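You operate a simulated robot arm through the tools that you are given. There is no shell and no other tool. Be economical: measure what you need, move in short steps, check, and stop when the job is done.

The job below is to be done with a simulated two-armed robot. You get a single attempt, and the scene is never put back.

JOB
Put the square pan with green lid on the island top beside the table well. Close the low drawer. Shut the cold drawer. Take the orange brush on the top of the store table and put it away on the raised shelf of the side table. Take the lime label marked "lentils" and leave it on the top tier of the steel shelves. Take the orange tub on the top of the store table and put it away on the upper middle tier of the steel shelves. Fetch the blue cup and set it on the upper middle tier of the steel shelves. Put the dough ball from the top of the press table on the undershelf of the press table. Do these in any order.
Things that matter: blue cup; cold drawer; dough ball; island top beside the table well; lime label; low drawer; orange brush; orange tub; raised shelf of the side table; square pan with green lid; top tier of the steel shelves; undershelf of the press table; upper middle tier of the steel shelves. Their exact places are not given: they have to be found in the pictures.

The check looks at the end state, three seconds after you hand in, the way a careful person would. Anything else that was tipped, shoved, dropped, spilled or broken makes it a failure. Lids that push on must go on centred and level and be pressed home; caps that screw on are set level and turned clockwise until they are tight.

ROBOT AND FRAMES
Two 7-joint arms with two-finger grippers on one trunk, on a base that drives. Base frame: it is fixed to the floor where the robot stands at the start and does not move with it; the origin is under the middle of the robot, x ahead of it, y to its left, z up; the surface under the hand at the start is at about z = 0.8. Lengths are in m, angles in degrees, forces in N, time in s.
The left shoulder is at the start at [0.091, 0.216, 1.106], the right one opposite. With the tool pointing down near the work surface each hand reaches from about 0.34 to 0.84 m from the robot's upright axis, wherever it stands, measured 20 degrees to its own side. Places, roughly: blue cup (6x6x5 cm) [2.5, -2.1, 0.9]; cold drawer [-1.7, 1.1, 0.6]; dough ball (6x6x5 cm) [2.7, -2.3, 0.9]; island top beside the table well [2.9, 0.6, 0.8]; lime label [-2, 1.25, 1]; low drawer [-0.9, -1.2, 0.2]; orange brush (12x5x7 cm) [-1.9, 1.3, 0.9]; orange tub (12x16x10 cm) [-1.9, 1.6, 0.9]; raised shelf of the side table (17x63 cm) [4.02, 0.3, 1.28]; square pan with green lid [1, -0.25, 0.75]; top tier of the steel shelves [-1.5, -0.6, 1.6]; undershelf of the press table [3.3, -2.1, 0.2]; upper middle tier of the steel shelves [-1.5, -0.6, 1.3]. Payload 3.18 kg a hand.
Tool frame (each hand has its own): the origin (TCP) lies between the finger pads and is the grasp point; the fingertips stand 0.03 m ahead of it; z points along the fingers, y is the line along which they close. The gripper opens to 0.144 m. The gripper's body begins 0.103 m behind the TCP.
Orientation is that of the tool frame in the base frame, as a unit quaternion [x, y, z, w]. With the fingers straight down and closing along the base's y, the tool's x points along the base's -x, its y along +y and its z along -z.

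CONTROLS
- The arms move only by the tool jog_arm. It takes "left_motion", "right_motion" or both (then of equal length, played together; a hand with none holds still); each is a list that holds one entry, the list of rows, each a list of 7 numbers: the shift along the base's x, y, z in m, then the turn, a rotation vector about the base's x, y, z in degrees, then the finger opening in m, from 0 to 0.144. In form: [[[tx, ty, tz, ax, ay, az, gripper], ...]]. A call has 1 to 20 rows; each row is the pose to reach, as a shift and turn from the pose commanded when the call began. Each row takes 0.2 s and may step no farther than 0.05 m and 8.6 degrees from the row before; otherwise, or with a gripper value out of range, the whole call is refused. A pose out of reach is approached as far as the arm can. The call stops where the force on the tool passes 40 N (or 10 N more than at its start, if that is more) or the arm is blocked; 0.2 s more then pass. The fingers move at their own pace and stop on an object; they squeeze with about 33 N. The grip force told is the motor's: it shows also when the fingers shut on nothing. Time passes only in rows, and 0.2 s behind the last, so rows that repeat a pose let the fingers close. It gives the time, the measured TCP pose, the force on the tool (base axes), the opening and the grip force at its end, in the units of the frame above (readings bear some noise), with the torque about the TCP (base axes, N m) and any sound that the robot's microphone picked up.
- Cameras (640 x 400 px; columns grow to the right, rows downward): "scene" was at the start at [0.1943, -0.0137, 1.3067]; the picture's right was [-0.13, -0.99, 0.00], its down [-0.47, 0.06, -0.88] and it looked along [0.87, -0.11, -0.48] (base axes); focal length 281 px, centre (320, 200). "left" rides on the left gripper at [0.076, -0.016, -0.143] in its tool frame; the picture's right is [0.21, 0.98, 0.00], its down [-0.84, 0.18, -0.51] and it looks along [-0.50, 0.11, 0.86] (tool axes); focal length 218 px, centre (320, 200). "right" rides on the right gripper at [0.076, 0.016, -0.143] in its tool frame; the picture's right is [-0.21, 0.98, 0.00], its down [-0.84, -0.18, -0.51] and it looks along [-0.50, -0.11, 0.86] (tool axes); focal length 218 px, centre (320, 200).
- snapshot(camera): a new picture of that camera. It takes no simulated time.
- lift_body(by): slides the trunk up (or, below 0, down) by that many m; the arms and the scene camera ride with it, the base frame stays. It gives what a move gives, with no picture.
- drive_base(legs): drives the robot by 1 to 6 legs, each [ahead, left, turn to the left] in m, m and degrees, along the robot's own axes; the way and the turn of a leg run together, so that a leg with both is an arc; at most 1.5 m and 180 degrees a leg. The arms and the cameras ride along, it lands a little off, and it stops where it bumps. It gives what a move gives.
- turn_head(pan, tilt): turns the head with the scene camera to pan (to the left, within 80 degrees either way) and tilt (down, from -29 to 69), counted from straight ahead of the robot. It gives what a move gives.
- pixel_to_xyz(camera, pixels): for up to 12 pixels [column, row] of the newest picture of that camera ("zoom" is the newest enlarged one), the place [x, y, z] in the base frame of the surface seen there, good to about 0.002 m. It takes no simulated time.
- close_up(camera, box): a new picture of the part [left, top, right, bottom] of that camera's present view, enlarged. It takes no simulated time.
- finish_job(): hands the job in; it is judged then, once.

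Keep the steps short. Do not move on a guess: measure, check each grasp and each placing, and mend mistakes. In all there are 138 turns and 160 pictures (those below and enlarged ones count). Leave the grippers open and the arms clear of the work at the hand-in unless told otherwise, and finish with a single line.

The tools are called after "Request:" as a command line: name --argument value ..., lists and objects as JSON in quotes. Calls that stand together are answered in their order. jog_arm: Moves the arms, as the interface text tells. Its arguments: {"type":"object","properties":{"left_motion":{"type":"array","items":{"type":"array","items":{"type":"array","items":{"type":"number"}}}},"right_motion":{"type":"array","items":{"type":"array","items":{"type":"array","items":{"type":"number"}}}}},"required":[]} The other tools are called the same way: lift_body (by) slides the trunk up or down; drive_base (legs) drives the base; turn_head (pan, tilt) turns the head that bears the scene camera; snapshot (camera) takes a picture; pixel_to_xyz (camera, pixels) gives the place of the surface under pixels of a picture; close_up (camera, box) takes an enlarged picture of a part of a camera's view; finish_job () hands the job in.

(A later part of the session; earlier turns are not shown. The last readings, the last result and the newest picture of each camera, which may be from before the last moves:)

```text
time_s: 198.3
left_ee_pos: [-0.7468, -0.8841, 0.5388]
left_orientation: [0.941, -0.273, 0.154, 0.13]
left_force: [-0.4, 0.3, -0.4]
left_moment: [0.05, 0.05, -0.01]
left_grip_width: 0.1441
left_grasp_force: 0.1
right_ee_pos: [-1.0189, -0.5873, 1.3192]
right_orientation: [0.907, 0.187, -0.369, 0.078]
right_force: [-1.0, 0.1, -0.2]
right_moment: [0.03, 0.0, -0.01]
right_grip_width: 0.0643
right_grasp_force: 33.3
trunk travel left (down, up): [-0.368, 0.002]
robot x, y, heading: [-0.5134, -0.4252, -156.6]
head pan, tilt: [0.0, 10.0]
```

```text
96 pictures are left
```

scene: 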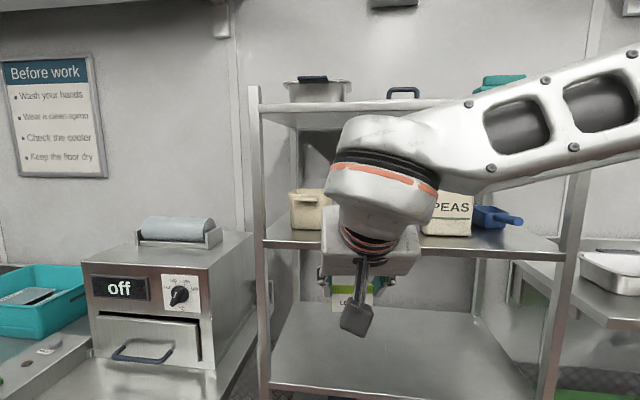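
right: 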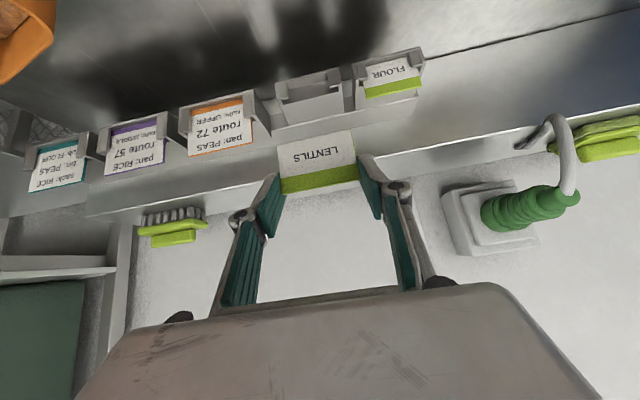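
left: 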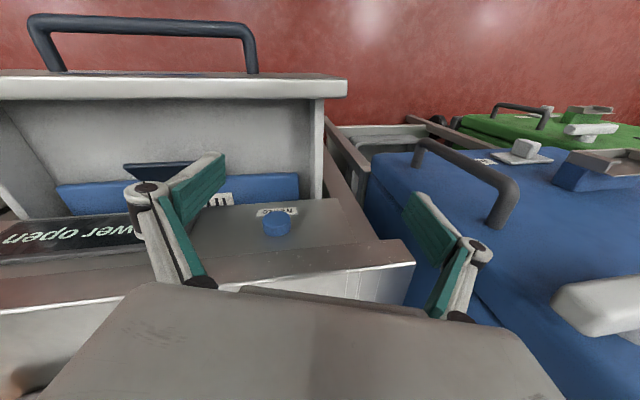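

Shelves in view. I measure the top and upper-middle tiers.

Request:
pixel_to_xyz --camera "scene" --pixels '[[275, 107], [420, 103], [275, 112], [300, 243], [550, 250], [405, 92], [310, 93], [500, 83], [450, 200], [490, 215], [315, 200], [290, 232]]'

Request:
close_up --camera "scene" --box '[240, 60, 600, 270]'

```text
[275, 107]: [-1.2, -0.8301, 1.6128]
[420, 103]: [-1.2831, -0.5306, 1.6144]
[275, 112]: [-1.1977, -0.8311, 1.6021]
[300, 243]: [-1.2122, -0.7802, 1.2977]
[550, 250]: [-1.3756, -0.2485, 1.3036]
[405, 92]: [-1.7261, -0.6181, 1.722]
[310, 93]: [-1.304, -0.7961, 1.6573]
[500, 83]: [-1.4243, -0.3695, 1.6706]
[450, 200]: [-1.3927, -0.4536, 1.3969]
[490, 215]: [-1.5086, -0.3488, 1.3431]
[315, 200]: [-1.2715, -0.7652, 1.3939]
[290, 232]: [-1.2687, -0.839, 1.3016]
```

```text
1.78 times, centred on (420, 165) of scene
```

zoom: 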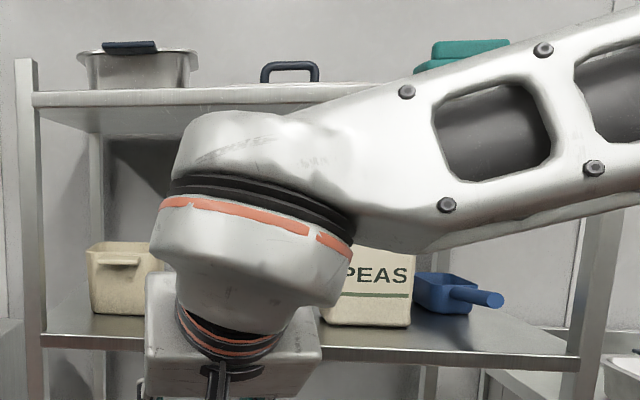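

Top tier surface z≈1.615; front edge from (-1.20,-0.83) to (-1.38,-0.25). Free spot around (-1.356,-0.606). I raise the hand and pitch further, then drive 0.12 closer.

Request:
jog_arm --right_motion '[[[0, 0, 0.045, -1.1, 2.6, 0, 0.03], [0, 0, 0.09, -2.2, 5.1, 0, 0.03], [0, 0, 0.135, -3.3, 7.7, 0, 0.03], [0, 0, 0.18, -4.4, 10.2, 0, 0.03], [0, 0, 0.225, -5.5, 12.8, 0, 0.03], [0, 0, 0.27, -6.6, 15.3, 0, 0.03], [0, 0, 0.315, -7.7, 17.9, 0, 0.03], [0, 0, 0.36, -8.8, 20.4, 0, 0.03], [0, 0, 0.4, -9.9, 23, 0, 0.03]]]'

Request:
snapshot --camera "scene"

Request:
snapshot --camera "right"

```text
time_s: 200.3
left_ee_pos: [-0.7451, -0.8856, 0.5382]
left_orientation: [0.941, -0.271, 0.154, 0.131]
left_force: [-0.3, -1.1, 0.3]
left_moment: [-0.02, 0.02, 0.01]
left_grip_width: 0.144
left_grasp_force: 0.1
right_ee_pos: [-1.018, -0.5887, 1.7161]
right_orientation: [0.805, 0.167, -0.558, 0.116]
right_force: [1.0, -0.1, -0.3]
right_moment: [-0.04, 0.0, 0.01]
right_grip_width: 0.0641
right_grasp_force: 33.0
trunk travel left (down, up): [-0.368, 0.002]
robot x, y, heading: [-0.5128, -0.4183, -156.4]
head pan, tilt: [0.0, 10.0]
```

```text
94 pictures are left
```

scene: 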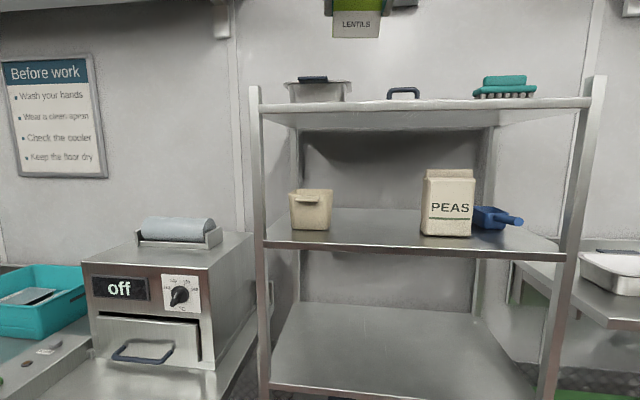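

```text
93 pictures are left
```

right: 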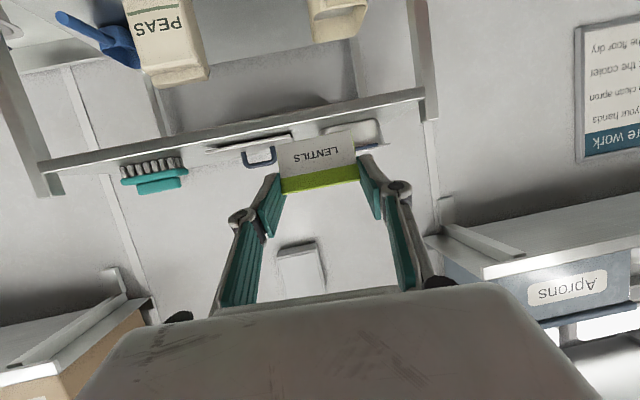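

I check where the flat lid on the top tier lies using the right camera.

Request:
pixel_to_xyz --camera "right" --pixels '[[215, 150], [270, 140], [255, 157], [365, 135], [385, 125], [240, 130], [400, 100], [150, 175]]'

Request:
drive_base --legs '[[0.12, 0, 0]]'

Request:
snapshot --camera "right"

```text
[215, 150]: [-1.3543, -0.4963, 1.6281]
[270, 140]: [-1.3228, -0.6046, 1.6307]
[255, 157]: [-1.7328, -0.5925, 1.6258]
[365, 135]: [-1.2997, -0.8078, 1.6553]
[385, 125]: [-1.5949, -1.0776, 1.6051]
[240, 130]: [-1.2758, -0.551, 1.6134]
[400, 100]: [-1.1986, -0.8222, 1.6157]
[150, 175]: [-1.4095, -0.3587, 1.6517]
```

```text
time_s: 201.6
left_ee_pos: [-0.8425, -0.9343, 0.5376]
left_orientation: [0.94, -0.271, 0.161, 0.132]
left_force: [-0.5, 0.7, 0.3]
left_moment: [0.02, 0.03, 0.01]
left_grip_width: 0.1437
left_grasp_force: 0.0
right_ee_pos: [-1.125, -0.6343, 1.7158]
right_orientation: [0.806, 0.165, -0.557, 0.115]
right_force: [0.0, 0.5, 0.2]
right_moment: [-0.01, 0.01, 0.01]
right_grip_width: 0.0639
right_grasp_force: 33.1
trunk travel left (down, up): [-0.368, 0.002]
robot x, y, heading: [-0.621, -0.467, -156.4]
head pan, tilt: [0.0, 10.0]
stopped in leg 1: the force on the tool passed its limit at 115 N (the readings are from after the stop); the commanded pose is now the measured one
```

```text
92 pictures are left
```

right: 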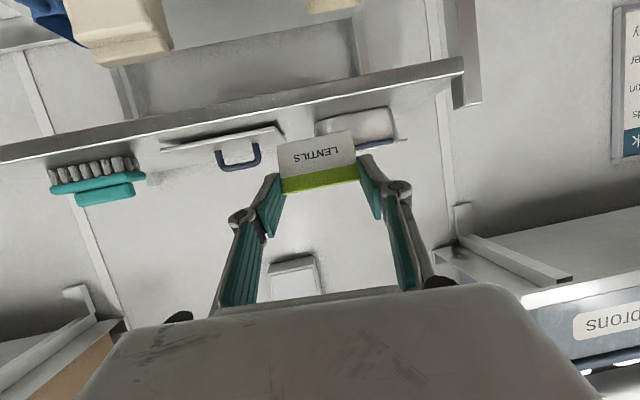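

The bump (115 N) came from the parked left hand touching the counter's leg at (-0.92,-0.94). I back off at once, move right, and check that leg/table; then map the top tier.

Request:
pixel_to_xyz --camera "right" --pixels '[[168, 149], [275, 128], [200, 146], [235, 140], [270, 152], [320, 125], [390, 135], [140, 178], [60, 188], [100, 160], [20, 160], [300, 118]]'

Request:
drive_base --legs '[[-0.12, 0, 0], [0, -0.22, 0]]'

Request:
turn_head --pan 20 --tilt 35

Request:
snapshot --camera "scene"

```text
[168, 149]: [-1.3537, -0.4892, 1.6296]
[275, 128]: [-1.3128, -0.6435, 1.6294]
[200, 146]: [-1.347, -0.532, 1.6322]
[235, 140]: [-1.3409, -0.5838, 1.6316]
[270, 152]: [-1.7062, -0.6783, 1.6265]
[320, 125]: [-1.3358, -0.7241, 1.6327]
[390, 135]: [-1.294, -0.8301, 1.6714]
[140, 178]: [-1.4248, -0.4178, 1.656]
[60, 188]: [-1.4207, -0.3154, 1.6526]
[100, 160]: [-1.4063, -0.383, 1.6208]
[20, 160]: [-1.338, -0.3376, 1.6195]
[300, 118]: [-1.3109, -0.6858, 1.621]
```

```text
time_s: 205.0
left_ee_pos: [-0.8195, -0.6877, 0.5383]
left_orientation: [0.94, -0.27, 0.161, 0.13]
left_force: [0.9, 0.0, -0.1]
left_moment: [0.0, 0.0, -0.02]
left_grip_width: 0.1441
left_grasp_force: 0.1
right_ee_pos: [-1.1005, -0.3882, 1.7161]
right_orientation: [0.806, 0.166, -0.557, 0.115]
right_force: [-0.2, 0.0, -0.5]
right_moment: [-0.02, -0.01, 0.04]
right_grip_width: 0.0643
right_grasp_force: 32.9
trunk travel left (down, up): [-0.368, 0.002]
robot x, y, heading: [-0.5935, -0.2199, -156.5]
head pan, tilt: [0.0, 10.0]
```

```text
time_s: 205.9
left_ee_pos: [-0.8176, -0.6891, 0.5372]
left_orientation: [0.94, -0.27, 0.161, 0.132]
left_force: [0.6, -0.5, 0.1]
left_moment: [0.01, 0.0, 0.0]
left_grip_width: 0.144
left_grasp_force: 0.1
right_ee_pos: [-1.1005, -0.389, 1.7159]
right_orientation: [0.806, 0.167, -0.556, 0.116]
right_force: [1.7, 0.2, -0.6]
right_moment: [-0.02, 0.04, -0.01]
right_grip_width: 0.0642
right_grasp_force: 33.0
trunk travel left (down, up): [-0.368, 0.002]
robot x, y, heading: [-0.5935, -0.2237, -156.4]
head pan, tilt: [20.0, 35.0]
```

```text
91 pictures are left
```

scene: 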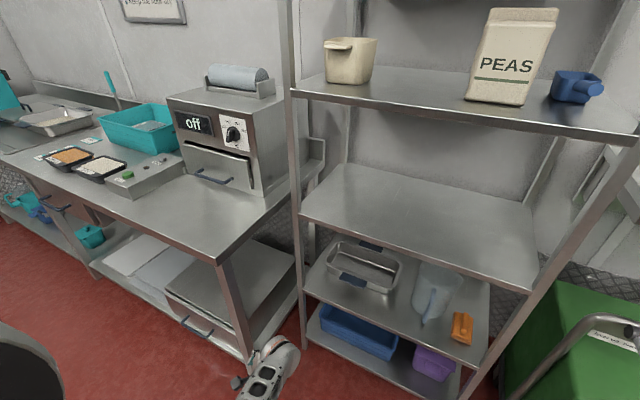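

Nothing was displaced. On the top tier there's a flat lid (y -0.64…-0.49), a brush (y -0.42…-0.31), and an 8–9 cm gap between them plus a 6 cm front strip. I'll put the card at (-1.348,-0.44). I drive 0.05 closer and bring the hand over it.

Request:
drive_base --legs '[[0.05, 0, 0]]'

Request:
jog_arm --right_motion '[[[-0.04, -0.006, 0, -0.3, 1, -1.4, 0.03], [-0.08, -0.012, 0, -0.6, 2, -2.8, 0.03], [-0.12, -0.018, 0, -0.9, 3, -4.2, 0.03], [-0.16, -0.024, -0.005, -1.2, 4, -5.6, 0.03], [-0.2, -0.032, -0.012, -1.4, 4.8, -6.8, 0.03]]]'

Request:
snapshot --camera "right"

Request:
turn_head --pan -10 --tilt 0

Request:
snapshot --camera "scene"

```text
time_s: 206.8
left_ee_pos: [-0.864, -0.7082, 0.5373]
left_orientation: [0.94, -0.271, 0.162, 0.132]
left_force: [0.3, -0.1, 0.4]
left_moment: [0.01, -0.01, 0.0]
left_grip_width: 0.1439
left_grasp_force: 0.1
right_ee_pos: [-1.1479, -0.4099, 1.7145]
right_orientation: [0.807, 0.166, -0.556, 0.115]
right_force: [-0.4, -0.2, -1.9]
right_moment: [-0.01, 0.01, 0.01]
right_grip_width: 0.064
right_grasp_force: 33.3
trunk travel left (down, up): [-0.368, 0.002]
robot x, y, heading: [-0.6393, -0.2445, -156.8]
head pan, tilt: [20.0, 35.0]
```

```text
time_s: 208.0
left_ee_pos: [-0.8631, -0.7098, 0.5361]
left_orientation: [0.94, -0.271, 0.162, 0.131]
left_force: [0.4, -0.6, -0.6]
left_moment: [0.0, -0.03, 0.01]
left_grip_width: 0.1442
left_grasp_force: 0.1
right_ee_pos: [-1.3463, -0.4403, 1.7018]
right_orientation: [0.789, 0.117, -0.598, 0.085]
right_force: [-1.0, 0.1, -0.1]
right_moment: [0.01, 0.01, 0.0]
right_grip_width: 0.0641
right_grasp_force: 32.2
trunk travel left (down, up): [-0.368, 0.002]
robot x, y, heading: [-0.6354, -0.2421, -156.7]
head pan, tilt: [20.0, 35.0]
```

```text
90 pictures are left
```

right: 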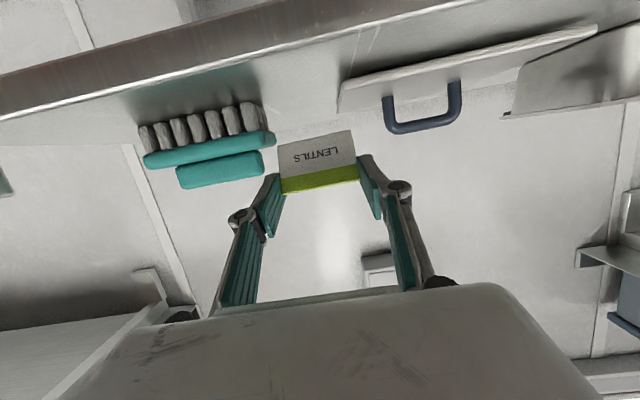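

```text
time_s: 209.0
left_ee_pos: [-0.8626, -0.7094, 0.5383]
left_orientation: [0.94, -0.271, 0.161, 0.132]
left_force: [-0.3, -0.3, -0.1]
left_moment: [0.0, 0.0, 0.01]
left_grip_width: 0.144
left_grasp_force: 0.1
right_ee_pos: [-1.3445, -0.4383, 1.7037]
right_orientation: [0.789, 0.116, -0.598, 0.085]
right_force: [-0.3, 0.0, -0.3]
right_moment: [-0.01, -0.01, 0.02]
right_grip_width: 0.0644
right_grasp_force: 33.0
trunk travel left (down, up): [-0.368, 0.002]
robot x, y, heading: [-0.6364, -0.2413, -156.4]
head pan, tilt: [-10.0, 0.0]
```

```text
89 pictures are left
```

scene: 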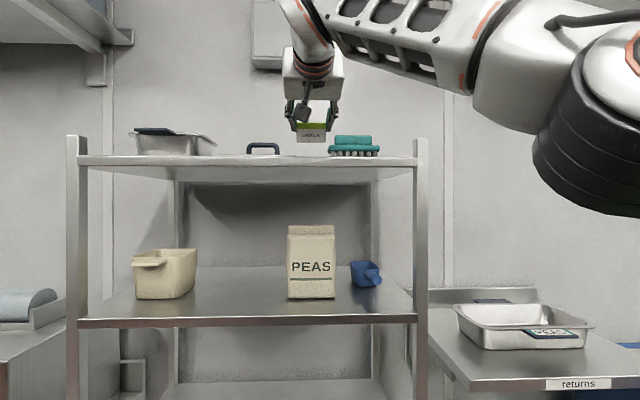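

The card hovers over the gap. I lower 4.3 cm, then open just enough.

Request:
jog_arm --right_motion '[[[0.003, 0.001, -0.02, 0, 0, 0, 0.03], [0.006, 0.002, -0.035, 0, 0, 0, 0.03], [0.006, 0.002, -0.043, 0, 0, 0, 0.03], [0.006, 0.002, -0.043, 0, 0, 0, 0.03]]]'

Request:
snapshot --camera "right"

Request:
close_up --camera "scene" --box '[230, 90, 430, 190]'

```text
time_s: 210.0
left_ee_pos: [-0.8622, -0.7078, 0.5386]
left_orientation: [0.94, -0.27, 0.161, 0.131]
left_force: [-0.1, -0.3, 0.7]
left_moment: [0.05, -0.01, 0.01]
left_grip_width: 0.1439
left_grasp_force: 0.1
right_ee_pos: [-1.338, -0.4365, 1.6609]
right_orientation: [0.788, 0.117, -0.598, 0.086]
right_force: [1.2, 1.6, 5.3]
right_moment: [0.01, 0.15, -0.06]
right_grip_width: 0.0642
right_grasp_force: 33.0
trunk travel left (down, up): [-0.368, 0.002]
robot x, y, heading: [-0.6385, -0.2408, -156.4]
head pan, tilt: [-10.0, 0.0]
```

```text
88 pictures are left
```

right: 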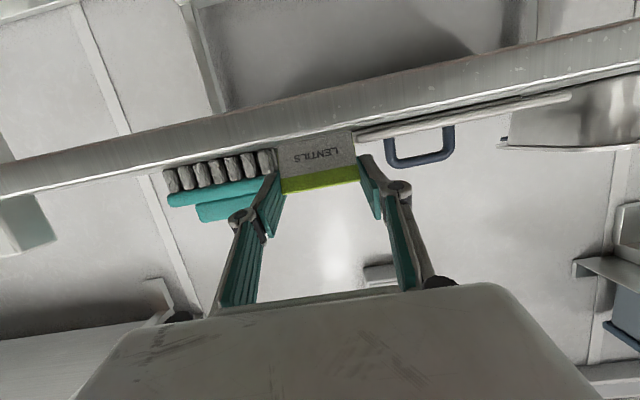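

```text
3.20 times, centred on (330, 140) of scene
```

zoom: 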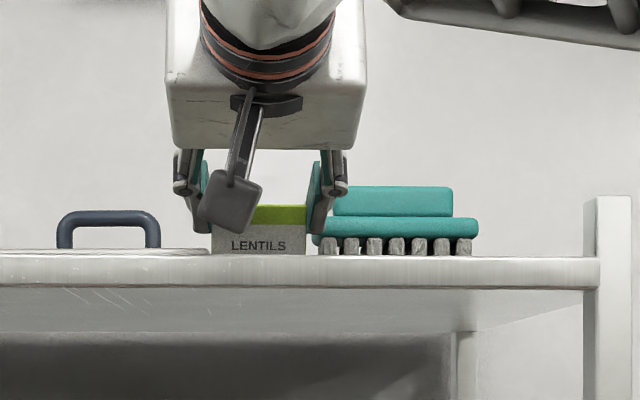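

The card's lower edge touches the tier. I open slightly (0.078) and withdraw straight back.

Request:
jog_arm --right_motion '[[[0, 0, 0, 0, 0, 0, 0.07], [0, 0, 0, 0, 0, 0, 0.078], [0, 0, 0.005, 0, 0, 0, 0.078], [0.02, 0.006, 0.015, 0, 0, 0, 0.078], [0.05, 0.015, 0.03, 0, 0, 0, 0.078], [0.09, 0.027, 0.04, 0, 0, 0, 0.078], [0.13, 0.039, 0.05, 0, 0, 0, 0.1]]]'

Request:
close_up --camera "scene" --box '[230, 90, 430, 190]'

Request:
snapshot --camera "right"

```text
time_s: 211.6
left_ee_pos: [-0.8622, -0.7089, 0.5369]
left_orientation: [0.94, -0.27, 0.162, 0.132]
left_force: [-0.5, -0.2, -0.3]
left_moment: [0.02, 0.04, -0.02]
left_grip_width: 0.1439
left_grasp_force: 0.0
right_ee_pos: [-1.2079, -0.401, 1.7117]
right_orientation: [0.789, 0.118, -0.597, 0.086]
right_force: [0.9, 0.3, 0.8]
right_moment: [-0.01, 0.02, -0.01]
right_grip_width: 0.1001
right_grasp_force: 0.1
trunk travel left (down, up): [-0.368, 0.002]
robot x, y, heading: [-0.6404, -0.245, -156.3]
head pan, tilt: [-10.0, 0.0]
```

```text
3.20 times, centred on (330, 140) of scene
```

zoom: 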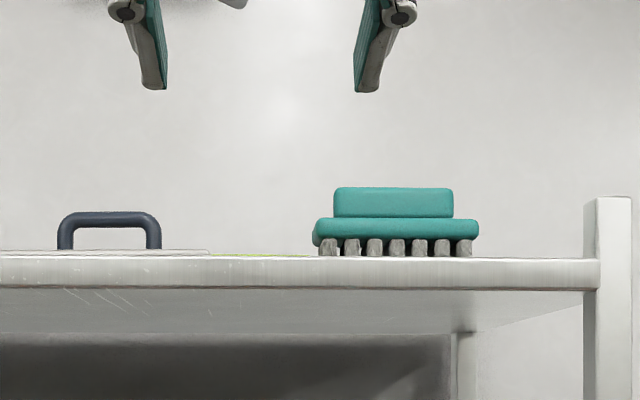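

```text
85 pictures are left
```

right: 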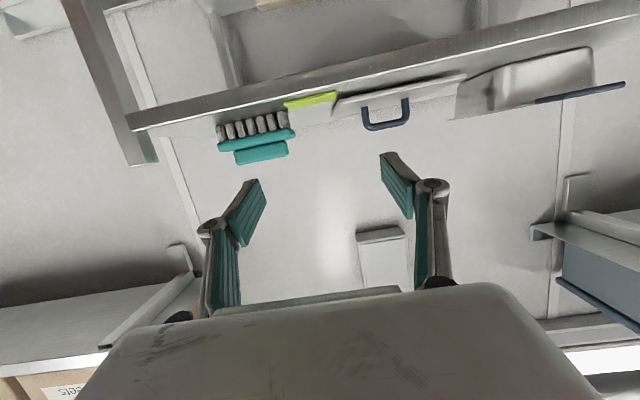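

The label lies flat on the top tier. Next the orange tub: back to the store table.

Request:
drive_base --legs '[[-0.05, 0, -7.9], [-0.23, -0.9, 0], [0, -0.938, 0], [0.34, 0, 0]]'

Request:
lift_body --by -0.19

Request:
turn_head --pan -10 --tilt 38

Request:
snapshot --camera "scene"

```text
time_s: 230.2
left_ee_pos: [-1.473, 1.0643, 0.5372]
left_orientation: [0.917, -0.34, 0.151, 0.142]
left_force: [-0.4, 0.1, 0.5]
left_moment: [0.01, 0.01, 0.0]
left_grip_width: 0.1438
left_grasp_force: 0.1
right_ee_pos: [-1.7707, 1.4199, 1.7117]
right_orientation: [0.795, 0.057, -0.603, 0.041]
right_force: [-1.3, -0.1, -0.2]
right_moment: [-0.02, 0.05, -0.01]
right_grip_width: 0.1002
right_grasp_force: 0.0
trunk travel left (down, up): [-0.368, 0.002]
robot x, y, heading: [-1.1824, 1.4892, -164.9]
head pan, tilt: [-10.0, 0.0]
```

```text
time_s: 232.3
left_ee_pos: [-1.471, 1.0588, 0.349]
left_orientation: [0.904, -0.365, 0.157, 0.158]
left_force: [0.5, 0.2, -0.4]
left_moment: [-0.02, -0.02, -0.03]
left_grip_width: 0.1442
left_grasp_force: 0.0
right_ee_pos: [-1.7677, 1.4198, 1.5227]
right_orientation: [0.795, 0.056, -0.603, 0.04]
right_force: [0.5, 0.5, 0.4]
right_moment: [-0.06, -0.03, -0.03]
right_grip_width: 0.1002
right_grasp_force: 0.1
trunk travel left (down, up): [-0.178, 0.192]
robot x, y, heading: [-1.1786, 1.4894, -165.1]
head pan, tilt: [-10.0, 0.0]
```

```text
time_s: 233.3
left_ee_pos: [-1.4672, 1.0469, 0.3476]
left_orientation: [0.907, -0.355, 0.161, 0.159]
left_force: [-0.6, 0.2, 0.0]
left_moment: [0.02, -0.05, -0.01]
left_grip_width: 0.1443
left_grasp_force: 0.0
right_ee_pos: [-1.7696, 1.42, 1.5205]
right_orientation: [0.795, 0.057, -0.603, 0.04]
right_force: [0.9, 0.0, -0.5]
right_moment: [-0.03, -0.02, 0.0]
right_grip_width: 0.1002
right_grasp_force: 0.1
trunk travel left (down, up): [-0.178, 0.192]
robot x, y, heading: [-1.1832, 1.4872, -164.9]
head pan, tilt: [-10.0, 38.0]
```

```text
84 pictures are left
```

scene: 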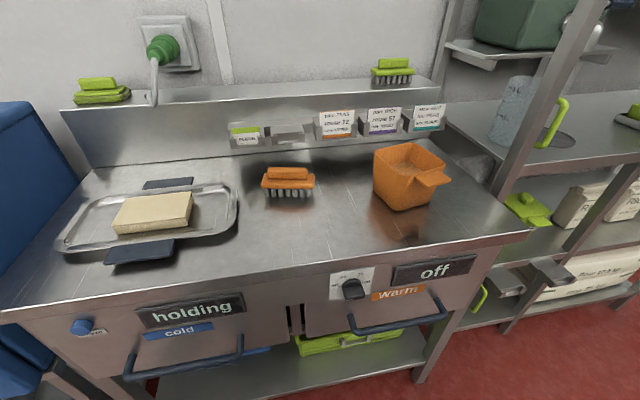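

Request:
close_up --camera "scene" --box '[350, 130, 470, 220]'

Request:
pixel_to_xyz --camera "zoom" --pixels '[[132, 110], [325, 65], [420, 190], [235, 255], [510, 235], [440, 265], [260, 400], [185, 330], [420, 330], [300, 250], [320, 180], [330, 355]]'

Request:
pixel_to_xyz --camera "scene" --pixels '[[287, 175], [265, 185], [312, 183], [288, 190]]'

```text
4.44 times, centred on (410, 175) of scene
```

zoom: 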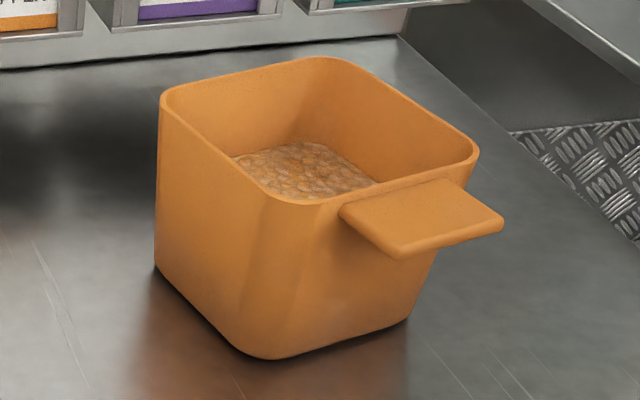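

```text
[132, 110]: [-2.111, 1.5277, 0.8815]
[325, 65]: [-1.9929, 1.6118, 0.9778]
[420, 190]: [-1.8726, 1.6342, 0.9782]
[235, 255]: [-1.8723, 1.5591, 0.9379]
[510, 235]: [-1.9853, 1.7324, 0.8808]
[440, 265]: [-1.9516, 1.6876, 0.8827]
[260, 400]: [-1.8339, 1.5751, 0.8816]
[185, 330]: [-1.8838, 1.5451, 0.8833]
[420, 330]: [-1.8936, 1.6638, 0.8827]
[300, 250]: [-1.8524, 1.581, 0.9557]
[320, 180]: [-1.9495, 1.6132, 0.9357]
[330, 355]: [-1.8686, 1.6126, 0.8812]
```

```text
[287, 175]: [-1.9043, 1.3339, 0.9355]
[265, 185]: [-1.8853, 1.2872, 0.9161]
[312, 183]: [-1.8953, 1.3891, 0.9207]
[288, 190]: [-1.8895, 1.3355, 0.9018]
```

I measure the rim corners precisely.

Request:
pixel_to_xyz --camera "zoom" --pixels '[[170, 92], [325, 60], [470, 152], [300, 201], [225, 152], [398, 104], [385, 190], [245, 75], [500, 222], [400, 252], [345, 212], [445, 182]]'

```text
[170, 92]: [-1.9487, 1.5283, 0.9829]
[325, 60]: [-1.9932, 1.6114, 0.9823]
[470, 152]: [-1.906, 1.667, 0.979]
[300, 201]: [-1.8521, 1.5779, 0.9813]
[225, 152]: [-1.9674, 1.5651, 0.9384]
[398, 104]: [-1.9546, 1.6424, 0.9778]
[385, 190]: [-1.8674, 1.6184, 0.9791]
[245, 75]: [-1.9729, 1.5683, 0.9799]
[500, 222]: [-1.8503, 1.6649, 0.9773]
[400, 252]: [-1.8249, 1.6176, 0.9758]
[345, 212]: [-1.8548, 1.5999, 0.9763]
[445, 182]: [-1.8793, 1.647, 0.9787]
```

Tub body ≈0.105 m square centred at (-1.925,1.596), rim z≈0.98, handle toward me, yaw -151°. I'll grip its two side faces with the tool pitched 50°. First pre-pose above.

Request:
jog_arm --right_motion '[[[-0.014, 0.016, -0.042, 0.7, -2.1, 1.9, 0.12], [-0.028, 0.032, -0.084, 1.3, -4.2, 3.7, 0.135], [-0.042, 0.048, -0.126, 2, -6.4, 5.6, 0.135], [-0.056, 0.064, -0.168, 2.7, -8.5, 7.5, 0.135], [-0.07, 0.08, -0.21, 3.4, -10.6, 9.4, 0.135], [-0.085, 0.096, -0.252, 4, -12.7, 11.2, 0.135], [-0.099, 0.112, -0.294, 4.7, -14.8, 13.1, 0.135], [-0.113, 0.128, -0.336, 5.4, -17, 15, 0.135], [-0.127, 0.144, -0.378, 6.1, -19.1, 16.9, 0.135], [-0.141, 0.16, -0.42, 6.7, -21.2, 18.7, 0.135], [-0.155, 0.176, -0.46, 7.4, -23.3, 20.6, 0.135]]]'

Request:
snapshot --camera "right"

Request:
close_up --camera "scene" --box '[320, 80, 500, 230]'

```text
time_s: 235.7
left_ee_pos: [-1.4719, 1.0384, 0.3516]
left_orientation: [0.908, -0.35, 0.161, 0.164]
left_force: [0.0, 0.5, 0.2]
left_moment: [-0.01, 0.01, -0.01]
left_grip_width: 0.144
left_grasp_force: 0.2
right_ee_pos: [-1.9271, 1.5957, 1.0602]
right_orientation: [0.878, 0.227, -0.409, 0.107]
right_force: [0.0, -0.9, 0.3]
right_moment: [0.01, -0.01, 0.0]
right_grip_width: 0.1348
right_grasp_force: 0.1
trunk travel left (down, up): [-0.178, 0.192]
robot x, y, heading: [-1.178, 1.491, -165.2]
head pan, tilt: [-10.0, 38.0]
```

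```text
82 pictures are left
```

right: 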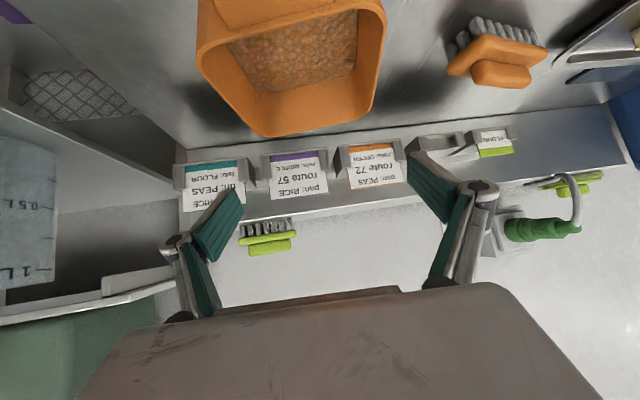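

```text
2.67 times, centred on (410, 155) of scene
```

zoom: 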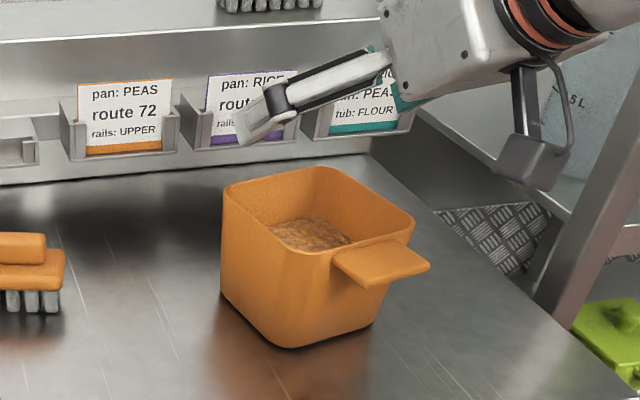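

I check the centring by measuring the tub's side rims in the right camera.

Request:
pixel_to_xyz --camera "right" --pixels '[[200, 40], [383, 40], [215, 75], [372, 75], [255, 133], [345, 125], [300, 132]]'

```text
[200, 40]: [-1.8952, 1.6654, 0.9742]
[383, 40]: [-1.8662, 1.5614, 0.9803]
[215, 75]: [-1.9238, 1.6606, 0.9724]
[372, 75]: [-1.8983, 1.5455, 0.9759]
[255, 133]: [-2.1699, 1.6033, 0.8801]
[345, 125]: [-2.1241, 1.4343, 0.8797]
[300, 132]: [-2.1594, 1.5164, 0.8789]
```

Centred within ~4 mm. I shift 3 mm, descend to z=0.945 and close.

Request:
jog_arm --right_motion '[[[0.002, -0.003, -0.04, 0, 0, 0, 0.138], [0.002, -0.003, -0.075, 0, 0, 0, 0.138], [0.002, -0.003, -0.1, 0, 0, 0, 0.138], [0.002, -0.003, -0.115, 0, 0, 0, 0.138], [0.002, -0.003, -0.115, 0, 0, 0, 0.11], [0.002, -0.003, -0.115, 0, 0, 0, 0.09], [0.002, -0.003, -0.115, 0, 0, 0, 0.08], [0.002, -0.003, -0.115, 0, 0, 0, 0.08]]]'

Request:
snapshot --camera "scene"

```text
time_s: 237.5
left_ee_pos: [-1.4719, 1.0357, 0.3542]
left_orientation: [0.909, -0.349, 0.159, 0.165]
left_force: [-0.3, -0.5, 0.3]
left_moment: [-0.01, 0.02, -0.01]
left_grip_width: 0.144
left_grasp_force: 0.1
right_ee_pos: [-1.9213, 1.5926, 0.9548]
right_orientation: [0.875, 0.226, -0.415, 0.107]
right_force: [-2.6, 9.8, 35.3]
right_moment: [0.91, -1.6, 0.33]
right_grip_width: 0.1191
right_grasp_force: 33.1
trunk travel left (down, up): [-0.178, 0.192]
robot x, y, heading: [-1.1817, 1.4878, -164.9]
head pan, tilt: [-10.0, 38.0]
```

```text
80 pictures are left
```

scene: 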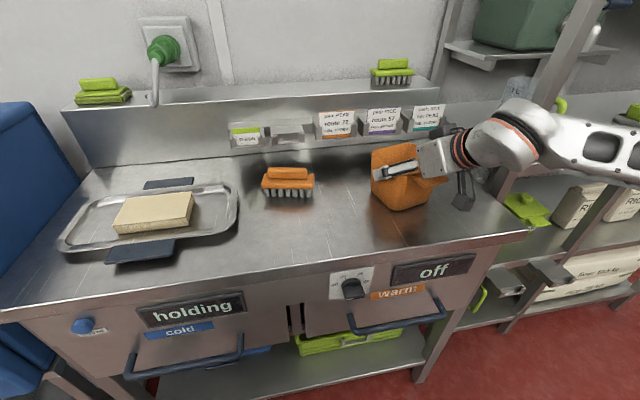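

Upward force 35 N: the palm is probably pressing on the handle. I look closely.

Request:
close_up --camera "scene" --box '[350, 120, 500, 220]'

Request:
snapshot --camera "right"

```text
4.00 times, centred on (425, 170) of scene
```

zoom: 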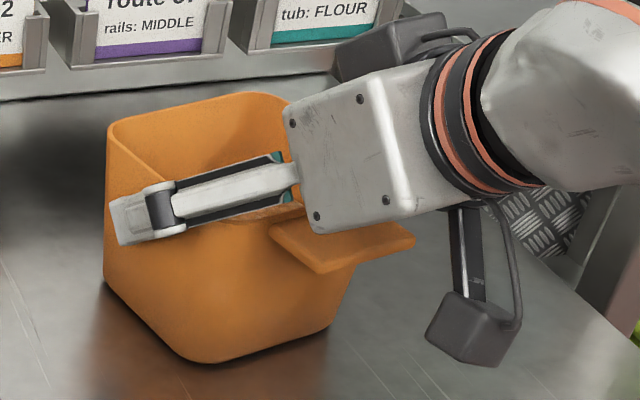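

```text
78 pictures are left
```

right: 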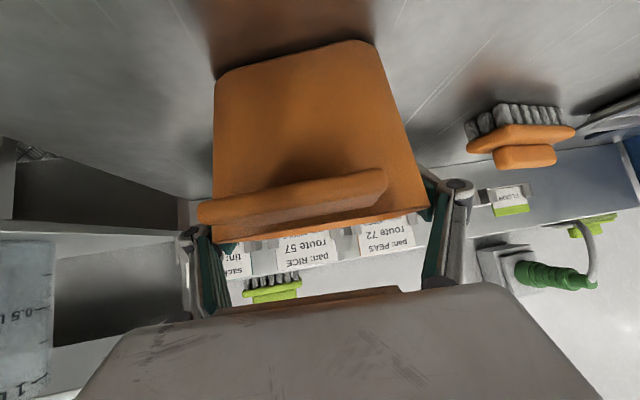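

The palm rests on the handle. I open, rise 1.2 cm, and close again.

Request:
jog_arm --right_motion '[[[0, 0, 0, 0, 0, 0, 0.138], [0, 0, 0.005, 0, 0, 0, 0.138], [0, 0, 0.012, 0, 0, 0, 0.138], [0, 0, 0.012, 0, 0, 0, 0.11], [0, 0, 0.012, 0, 0, 0, 0.09], [0, 0, 0.012, 0, 0, 0, 0.08], [0, 0, 0.012, 0, 0, 0, 0.08]]]'

Request:
close_up --camera "scene" --box '[350, 120, 500, 220]'

```text
time_s: 239.1
left_ee_pos: [-1.4704, 1.0352, 0.3516]
left_orientation: [0.909, -0.349, 0.16, 0.165]
left_force: [-0.2, -0.6, -0.1]
left_moment: [0.01, -0.01, -0.02]
left_grip_width: 0.1439
left_grasp_force: 0.1
right_ee_pos: [-1.9243, 1.5928, 0.9571]
right_orientation: [0.878, 0.227, -0.408, 0.107]
right_force: [0.6, -0.2, 0.0]
right_moment: [-0.06, -0.04, 0.0]
right_grip_width: 0.1146
right_grasp_force: 32.4
trunk travel left (down, up): [-0.178, 0.192]
robot x, y, heading: [-1.1799, 1.4869, -165.0]
head pan, tilt: [-10.0, 38.0]
```

```text
4.00 times, centred on (425, 170) of scene
```

zoom: 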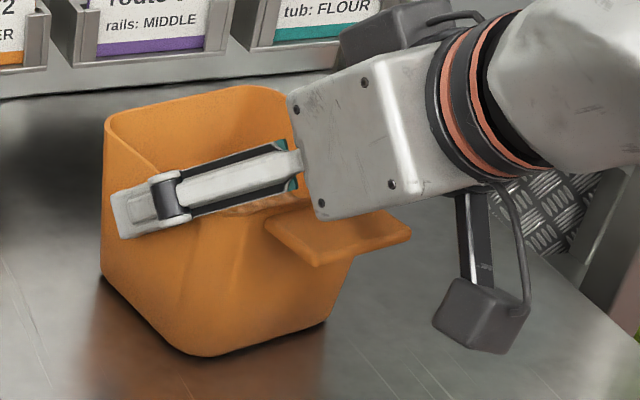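

No pressing now; gripped at 0.115 m. I lift 8 cm gently and check.

Request:
jog_arm --right_motion '[[[0, 0, 0.02, 0, 0, 0, 0.08], [0, 0, 0.05, 0, 0, 0, 0.08], [0, 0, 0.08, 0, 0, 0, 0.08], [0, 0, 0.11, 0, 0, 0, 0.08], [0.03, 0.01, 0.14, 0, 0, 0, 0.08]]]'

Request:
snapshot --camera "scene"

```text
time_s: 240.3
left_ee_pos: [-1.4709, 1.0359, 0.3524]
left_orientation: [0.909, -0.348, 0.161, 0.165]
left_force: [0.5, 0.0, 0.6]
left_moment: [0.02, 0.01, -0.01]
left_grip_width: 0.1441
left_grasp_force: 0.2
right_ee_pos: [-1.8933, 1.6039, 1.0997]
right_orientation: [0.877, 0.227, -0.409, 0.106]
right_force: [-0.2, 0.3, -3.6]
right_moment: [-0.01, 0.03, 0.01]
right_grip_width: 0.1149
right_grasp_force: 33.2
trunk travel left (down, up): [-0.178, 0.192]
robot x, y, heading: [-1.1799, 1.4905, -164.9]
head pan, tilt: [-10.0, 38.0]
```

```text
76 pictures are left
```

scene: 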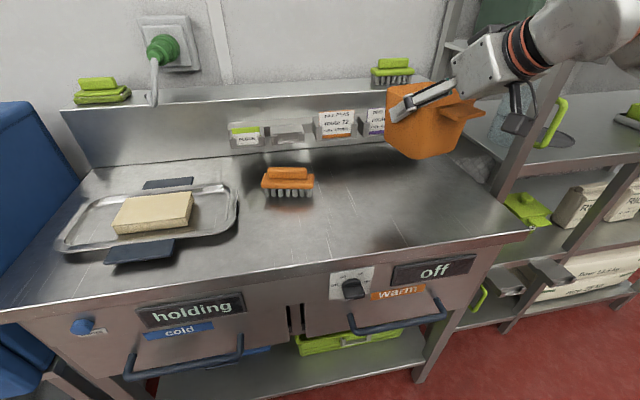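

Tub held level (3.6 N). I retract and raise it, then drive to the steel shelves by the same lane, keeping my parked left hand clear of the counter leg.

Request:
jog_arm --right_motion '[[[0.036, 0.01, 0.03, 0, 0, 0, 0.08], [0.072, 0.02, 0.06, 0, 0, 0, 0.08], [0.108, 0.03, 0.09, 0, 0, 0, 0.08], [0.145, 0.04, 0.12, 0, 0, 0, 0.08]]]'

Request:
drive_base --legs '[[-0.38, 0, 0], [0.09, 0.9, 0], [0.1, 0.896, 2]]'

Request:
lift_body --by 0.19

Request:
turn_head --pan 0 --tilt 15

Request:
snapshot --camera "scene"

```text
time_s: 241.3
left_ee_pos: [-1.4701, 1.0358, 0.3525]
left_orientation: [0.908, -0.349, 0.161, 0.166]
left_force: [1.3, -1.0, 0.3]
left_moment: [0.01, 0.04, 0.01]
left_grip_width: 0.1437
left_grasp_force: 0.0
right_ee_pos: [-1.7475, 1.6442, 1.2203]
right_orientation: [0.878, 0.226, -0.409, 0.106]
right_force: [0.1, 0.0, -4.0]
right_moment: [-0.01, 0.01, -0.06]
right_grip_width: 0.1147
right_grasp_force: 32.9
trunk travel left (down, up): [-0.178, 0.192]
robot x, y, heading: [-1.1836, 1.4935, -165.0]
head pan, tilt: [-10.0, 38.0]
```

```text
time_s: 259.4
left_ee_pos: [-0.7869, -0.6525, 0.3513]
left_orientation: [0.914, -0.333, 0.164, 0.161]
left_force: [0.6, -0.6, -0.6]
left_moment: [0.0, 0.04, 0.01]
left_grip_width: 0.1438
left_grasp_force: 0.0
right_ee_pos: [-1.0869, -0.0558, 1.219]
right_orientation: [0.874, 0.242, -0.407, 0.114]
right_force: [0.5, -0.4, -4.0]
right_moment: [0.02, -0.01, 0.01]
right_grip_width: 0.1146
right_grasp_force: 32.5
trunk travel left (down, up): [-0.178, 0.192]
robot x, y, heading: [-0.5122, -0.1891, -162.8]
head pan, tilt: [-10.0, 38.0]
```

```text
time_s: 261.5
left_ee_pos: [-0.7815, -0.6644, 0.5422]
left_orientation: [0.912, -0.335, 0.169, 0.168]
left_force: [0.2, -0.1, -0.2]
left_moment: [0.02, 0.01, -0.02]
left_grip_width: 0.144
left_grasp_force: 0.0
right_ee_pos: [-1.0887, -0.0556, 1.4087]
right_orientation: [0.874, 0.242, -0.406, 0.114]
right_force: [-0.3, 0.5, -4.3]
right_moment: [-0.01, 0.02, -0.02]
right_grip_width: 0.1146
right_grasp_force: 33.0
trunk travel left (down, up): [-0.368, 0.002]
robot x, y, heading: [-0.5117, -0.1861, -163.1]
head pan, tilt: [-10.0, 38.0]
```

```text
time_s: 262.4
left_ee_pos: [-0.786, -0.6628, 0.543]
left_orientation: [0.911, -0.336, 0.168, 0.17]
left_force: [-0.2, 0.2, -0.6]
left_moment: [0.03, 0.02, -0.01]
left_grip_width: 0.1438
left_grasp_force: 0.0
right_ee_pos: [-1.0863, -0.0558, 1.4088]
right_orientation: [0.874, 0.242, -0.406, 0.114]
right_force: [0.4, 0.3, -5.1]
right_moment: [0.02, 0.02, 0.02]
right_grip_width: 0.1143
right_grasp_force: 33.1
trunk travel left (down, up): [-0.368, 0.002]
robot x, y, heading: [-0.5103, -0.1876, -162.9]
head pan, tilt: [0.0, 15.0]
```

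```text
75 pictures are left
```

scene: 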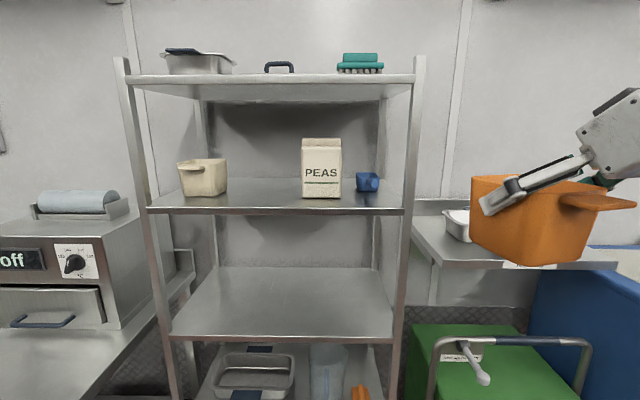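

Clear view. I measure the free gap between the cream box and PEAS on the upper middle tier.

Request:
pixel_to_xyz --camera "scene" --pixels '[[225, 188], [205, 193], [303, 193], [340, 193], [265, 205], [265, 185], [360, 185], [160, 207], [400, 208], [250, 210]]'

```text
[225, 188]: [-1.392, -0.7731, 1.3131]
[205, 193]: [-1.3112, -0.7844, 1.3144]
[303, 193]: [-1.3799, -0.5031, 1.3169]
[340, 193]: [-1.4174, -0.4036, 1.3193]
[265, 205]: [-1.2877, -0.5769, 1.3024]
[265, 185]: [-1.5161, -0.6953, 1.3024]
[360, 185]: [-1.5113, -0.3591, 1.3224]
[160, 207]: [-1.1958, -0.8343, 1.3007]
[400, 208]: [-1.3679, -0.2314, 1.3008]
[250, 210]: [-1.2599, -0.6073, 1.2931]
```

Gap spans 0.25 m; target centre (-1.387,-0.635). I swing the tub in front of the gap (z unchanged, bottom ≈1.33), turning it square to the shelf.

Request:
jog_arm --right_motion '[[[0.0045, -0.045, 0, 0, 0, -1.4, 0.08], [0.009, -0.09, 0, 0, 0, -2.8, 0.08], [0.0135, -0.135, 0, 0, 0, -4.2, 0.08], [0.018, -0.18, 0, 0, 0, -5.6, 0.08], [0.0225, -0.225, 0, 0, 0, -7, 0.08], [0.027, -0.27, 0, 0, 0, -8.4, 0.08], [0.0315, -0.315, 0, 0, 0, -9.8, 0.08], [0.036, -0.36, 0, 0, 0, -11.2, 0.08], [0.0405, -0.405, 0.005, 0, 0, -12.6, 0.08], [0.0455, -0.45, 0.01, 0, 0, -14, 0.08]]]'

Request:
snapshot --camera "scene"

```text
time_s: 264.8
left_ee_pos: [-0.7867, -0.6658, 0.543]
left_orientation: [0.911, -0.336, 0.167, 0.17]
left_force: [0.6, -1.0, 0.5]
left_moment: [0.02, 0.01, 0.01]
left_grip_width: 0.144
left_grasp_force: 0.1
right_ee_pos: [-1.0775, -0.4688, 1.4608]
right_orientation: [0.903, 0.088, -0.409, 0.097]
right_force: [0.7, -1.2, -4.9]
right_moment: [0.03, 0.04, -0.05]
right_grip_width: 0.1144
right_grasp_force: 33.3
trunk travel left (down, up): [-0.368, 0.002]
robot x, y, heading: [-0.5132, -0.1893, -163.0]
head pan, tilt: [0.0, 15.0]
stopped in row 10 (right hand): the arm was blocked; the commanded pose is now the measured one
```

```text
74 pictures are left
```

scene: 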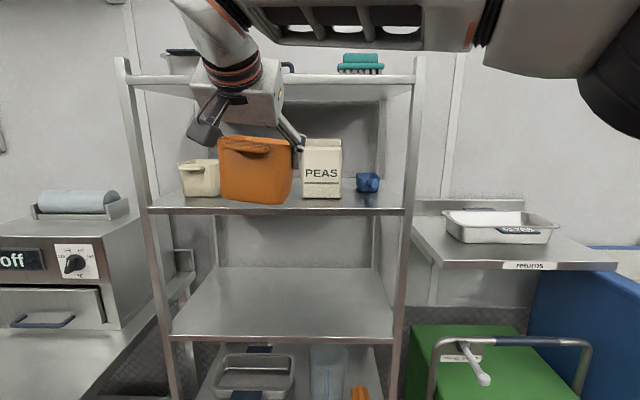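

The inward pose hit a wrist limit (tub rolled ~6°). I move slightly right and forward, restore the level attitude, and close the left fingers.

Request:
jog_arm --right_motion '[[[-0.012, 0.04, 0, 0, 0, 0, 0.08], [-0.03, 0.035, -0.005, 1.4, 0.5, 0.8, 0.08], [-0.05, 0.03, -0.015, 2.8, 1, 1.6, 0.08], [-0.07, 0.025, -0.025, 4.2, 1.6, 2.3, 0.08], [-0.08, 0.02, -0.035, 5.6, 2.1, 3.1, 0.08]]]' --left_motion '[[[0, 0, 0, 0, 0, 0, 0.1], [0, 0, 0, 0, 0, 0, 0.05], [0, 0, 0, 0, 0, 0, 0], [0, 0, 0, 0, 0, 0, 0], [0, 0, 0, 0, 0, 0, 0]]]'

Request:
snapshot --camera "scene"

```text
time_s: 265.9
left_ee_pos: [-0.7861, -0.6648, 0.5444]
left_orientation: [0.911, -0.335, 0.168, 0.171]
left_force: [-0.8, 0.0, -0.4]
left_moment: [-0.02, -0.02, 0.03]
left_grip_width: 0.0001
left_grasp_force: 30.6
right_ee_pos: [-1.1565, -0.4449, 1.4368]
right_orientation: [0.895, 0.129, -0.421, 0.071]
right_force: [0.3, 0.4, -4.7]
right_moment: [-0.01, 0.03, 0.02]
right_grip_width: 0.1149
right_grasp_force: 32.9
trunk travel left (down, up): [-0.368, 0.002]
robot x, y, heading: [-0.5113, -0.1914, -163.0]
head pan, tilt: [0.0, 15.0]
```

```text
73 pictures are left
```

scene: 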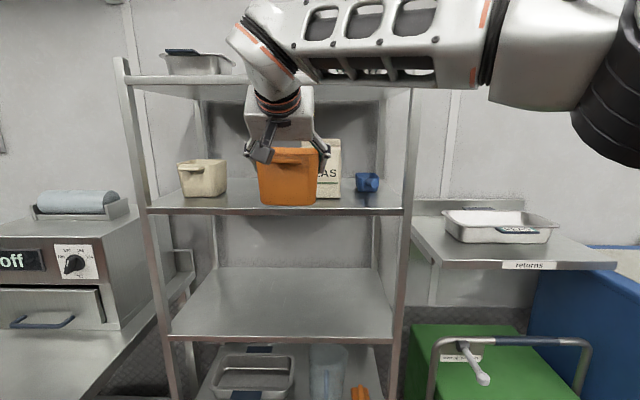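

Level again. I shift the base left 0.11 and ahead 0.11, then check both hands.

Request:
drive_base --legs '[[0, 0.114, 0], [0.11, 0, 0]]'

Request:
snapshot --camera "scene"

Request:
snapshot --camera "right"

```text
time_s: 268.4
left_ee_pos: [-0.8586, -0.8058, 0.5433]
left_orientation: [0.911, -0.335, 0.169, 0.171]
left_force: [0.3, 0.0, -0.2]
left_moment: [-0.03, -0.04, -0.01]
left_grip_width: 0.0003
left_grasp_force: 30.4
right_ee_pos: [-1.2356, -0.5841, 1.4277]
right_orientation: [0.897, 0.129, -0.417, 0.067]
right_force: [-1.1, 0.0, -5.0]
right_moment: [-0.04, -0.03, 0.01]
right_grip_width: 0.1148
right_grasp_force: 33.1
trunk travel left (down, up): [-0.368, 0.002]
robot x, y, heading: [-0.586, -0.3255, -163.2]
head pan, tilt: [0.0, 15.0]
```

```text
72 pictures are left
```

scene: 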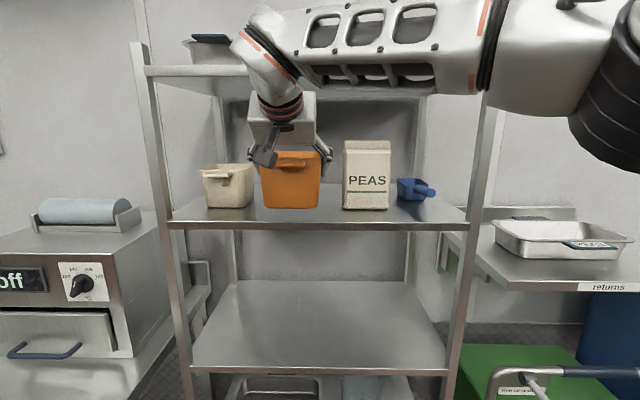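

```text
71 pictures are left
```

right: 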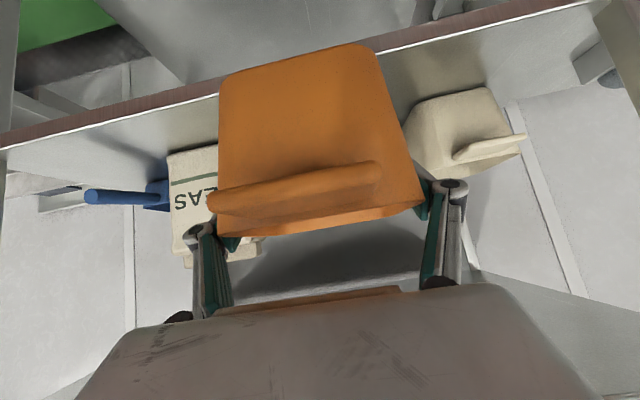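

Aligned with the gap. I move in 14.8 cm and lower toward the tier.

Request:
jog_arm --right_motion '[[[-0.035, -0.012, 0, 0, 0, 0, 0.08], [-0.07, -0.024, 0, 0, 0, 0, 0.08], [-0.105, -0.036, 0, 0, 0, 0, 0.08], [-0.14, -0.048, 0, 0, 0, 0, 0.08], [-0.14, -0.048, -0.015, 0, 0, 0, 0.08], [-0.14, -0.048, -0.03, 0, 0, 0, 0.08], [-0.14, -0.048, -0.04, 0, 0, 0, 0.08]]]'

Request:
snapshot --camera "scene"

```text
time_s: 269.0
left_ee_pos: [-0.8579, -0.8066, 0.5438]
left_orientation: [0.91, -0.336, 0.17, 0.172]
left_force: [0.2, 1.1, -0.9]
left_moment: [-0.01, -0.01, 0.01]
left_grip_width: 0.0
left_grasp_force: 30.7
right_ee_pos: [-1.3021, -0.5841, 1.4898]
right_orientation: [0.903, 0.089, -0.368, 0.201]
right_force: [0.2, 0.4, -4.5]
right_moment: [0.05, 0.01, 0.07]
right_grip_width: 0.1146
right_grasp_force: 32.9
right hand out of reach, approached as far as the arm can: row 3
trunk travel left (down, up): [-0.368, 0.002]
robot x, y, heading: [-0.5869, -0.3262, -163.0]
head pan, tilt: [0.0, 15.0]
stopped in row 3 (right hand): the arm was blocked; the commanded pose is now the measured one
```

```text
70 pictures are left
```

scene: 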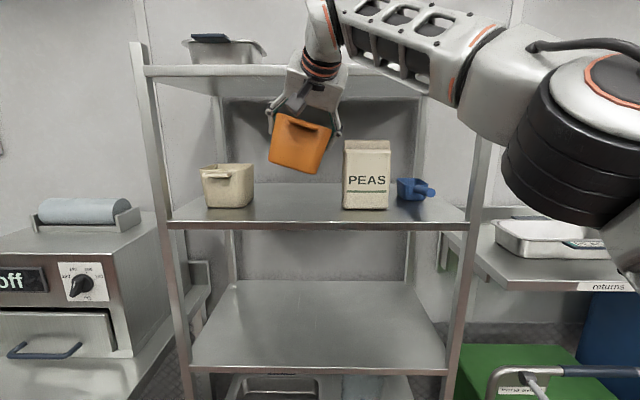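

The right arm ran into a limit again and tilted the tub; it needs to be more to the right and the base closer. I back the tub out and level it, and try moving the left hand inward so I can stand closer.

Request:
jog_arm --right_motion '[[[0.02, 0.015, -0.01, 3.1, 1.6, -0.5, 0.08], [0.04, 0.03, -0.02, 6.2, 3.2, -0.9, 0.08], [0.06, 0.04, -0.035, 9.4, 4.7, -1.4, 0.08], [0.07, 0.04, -0.05, 12.5, 6.3, -1.8, 0.08], [0.075, 0.04, -0.06, 15.6, 7.9, -2.3, 0.08]]]' --left_motion '[[[-0.01, 0.035, 0, 0, 0, 0, 0], [-0.02, 0.07, 0, 0, 0, 0, 0], [-0.03, 0.105, 0, 0, 0, 0, 0], [-0.04, 0.14, 0, 0, 0, 0, 0], [-0.05, 0.175, 0, 0, 0, 0, 0]]]'

Request:
snapshot --camera "scene"

```text
time_s: 270.1
left_ee_pos: [-0.8587, -0.7832, 0.5433]
left_orientation: [0.891, -0.325, 0.218, 0.231]
left_force: [-1.0, -0.1, 0.0]
left_moment: [0.01, -0.03, 0.01]
left_grip_width: 0.0
left_grasp_force: 30.6
right_ee_pos: [-1.2278, -0.5496, 1.4395]
right_orientation: [0.899, 0.13, -0.409, 0.088]
right_force: [0.2, -0.7, -4.7]
right_moment: [0.03, 0.0, -0.06]
right_grip_width: 0.1149
right_grasp_force: 33.2
trunk travel left (down, up): [-0.368, 0.002]
robot x, y, heading: [-0.5891, -0.3273, -163.2]
head pan, tilt: [0.0, 15.0]
stopped in row 5 (left hand): the arm was blocked; the commanded pose is now the measured one
```

```text
69 pictures are left
```

scene: 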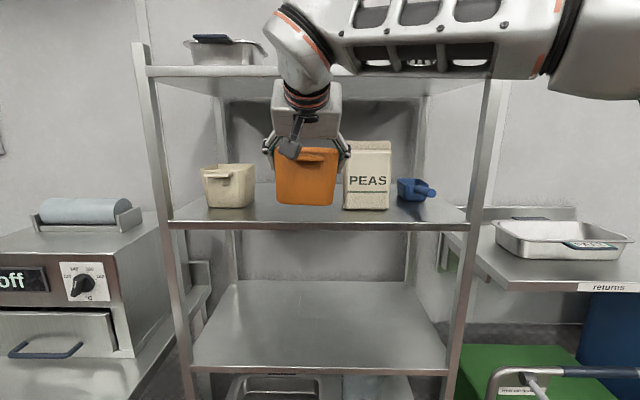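

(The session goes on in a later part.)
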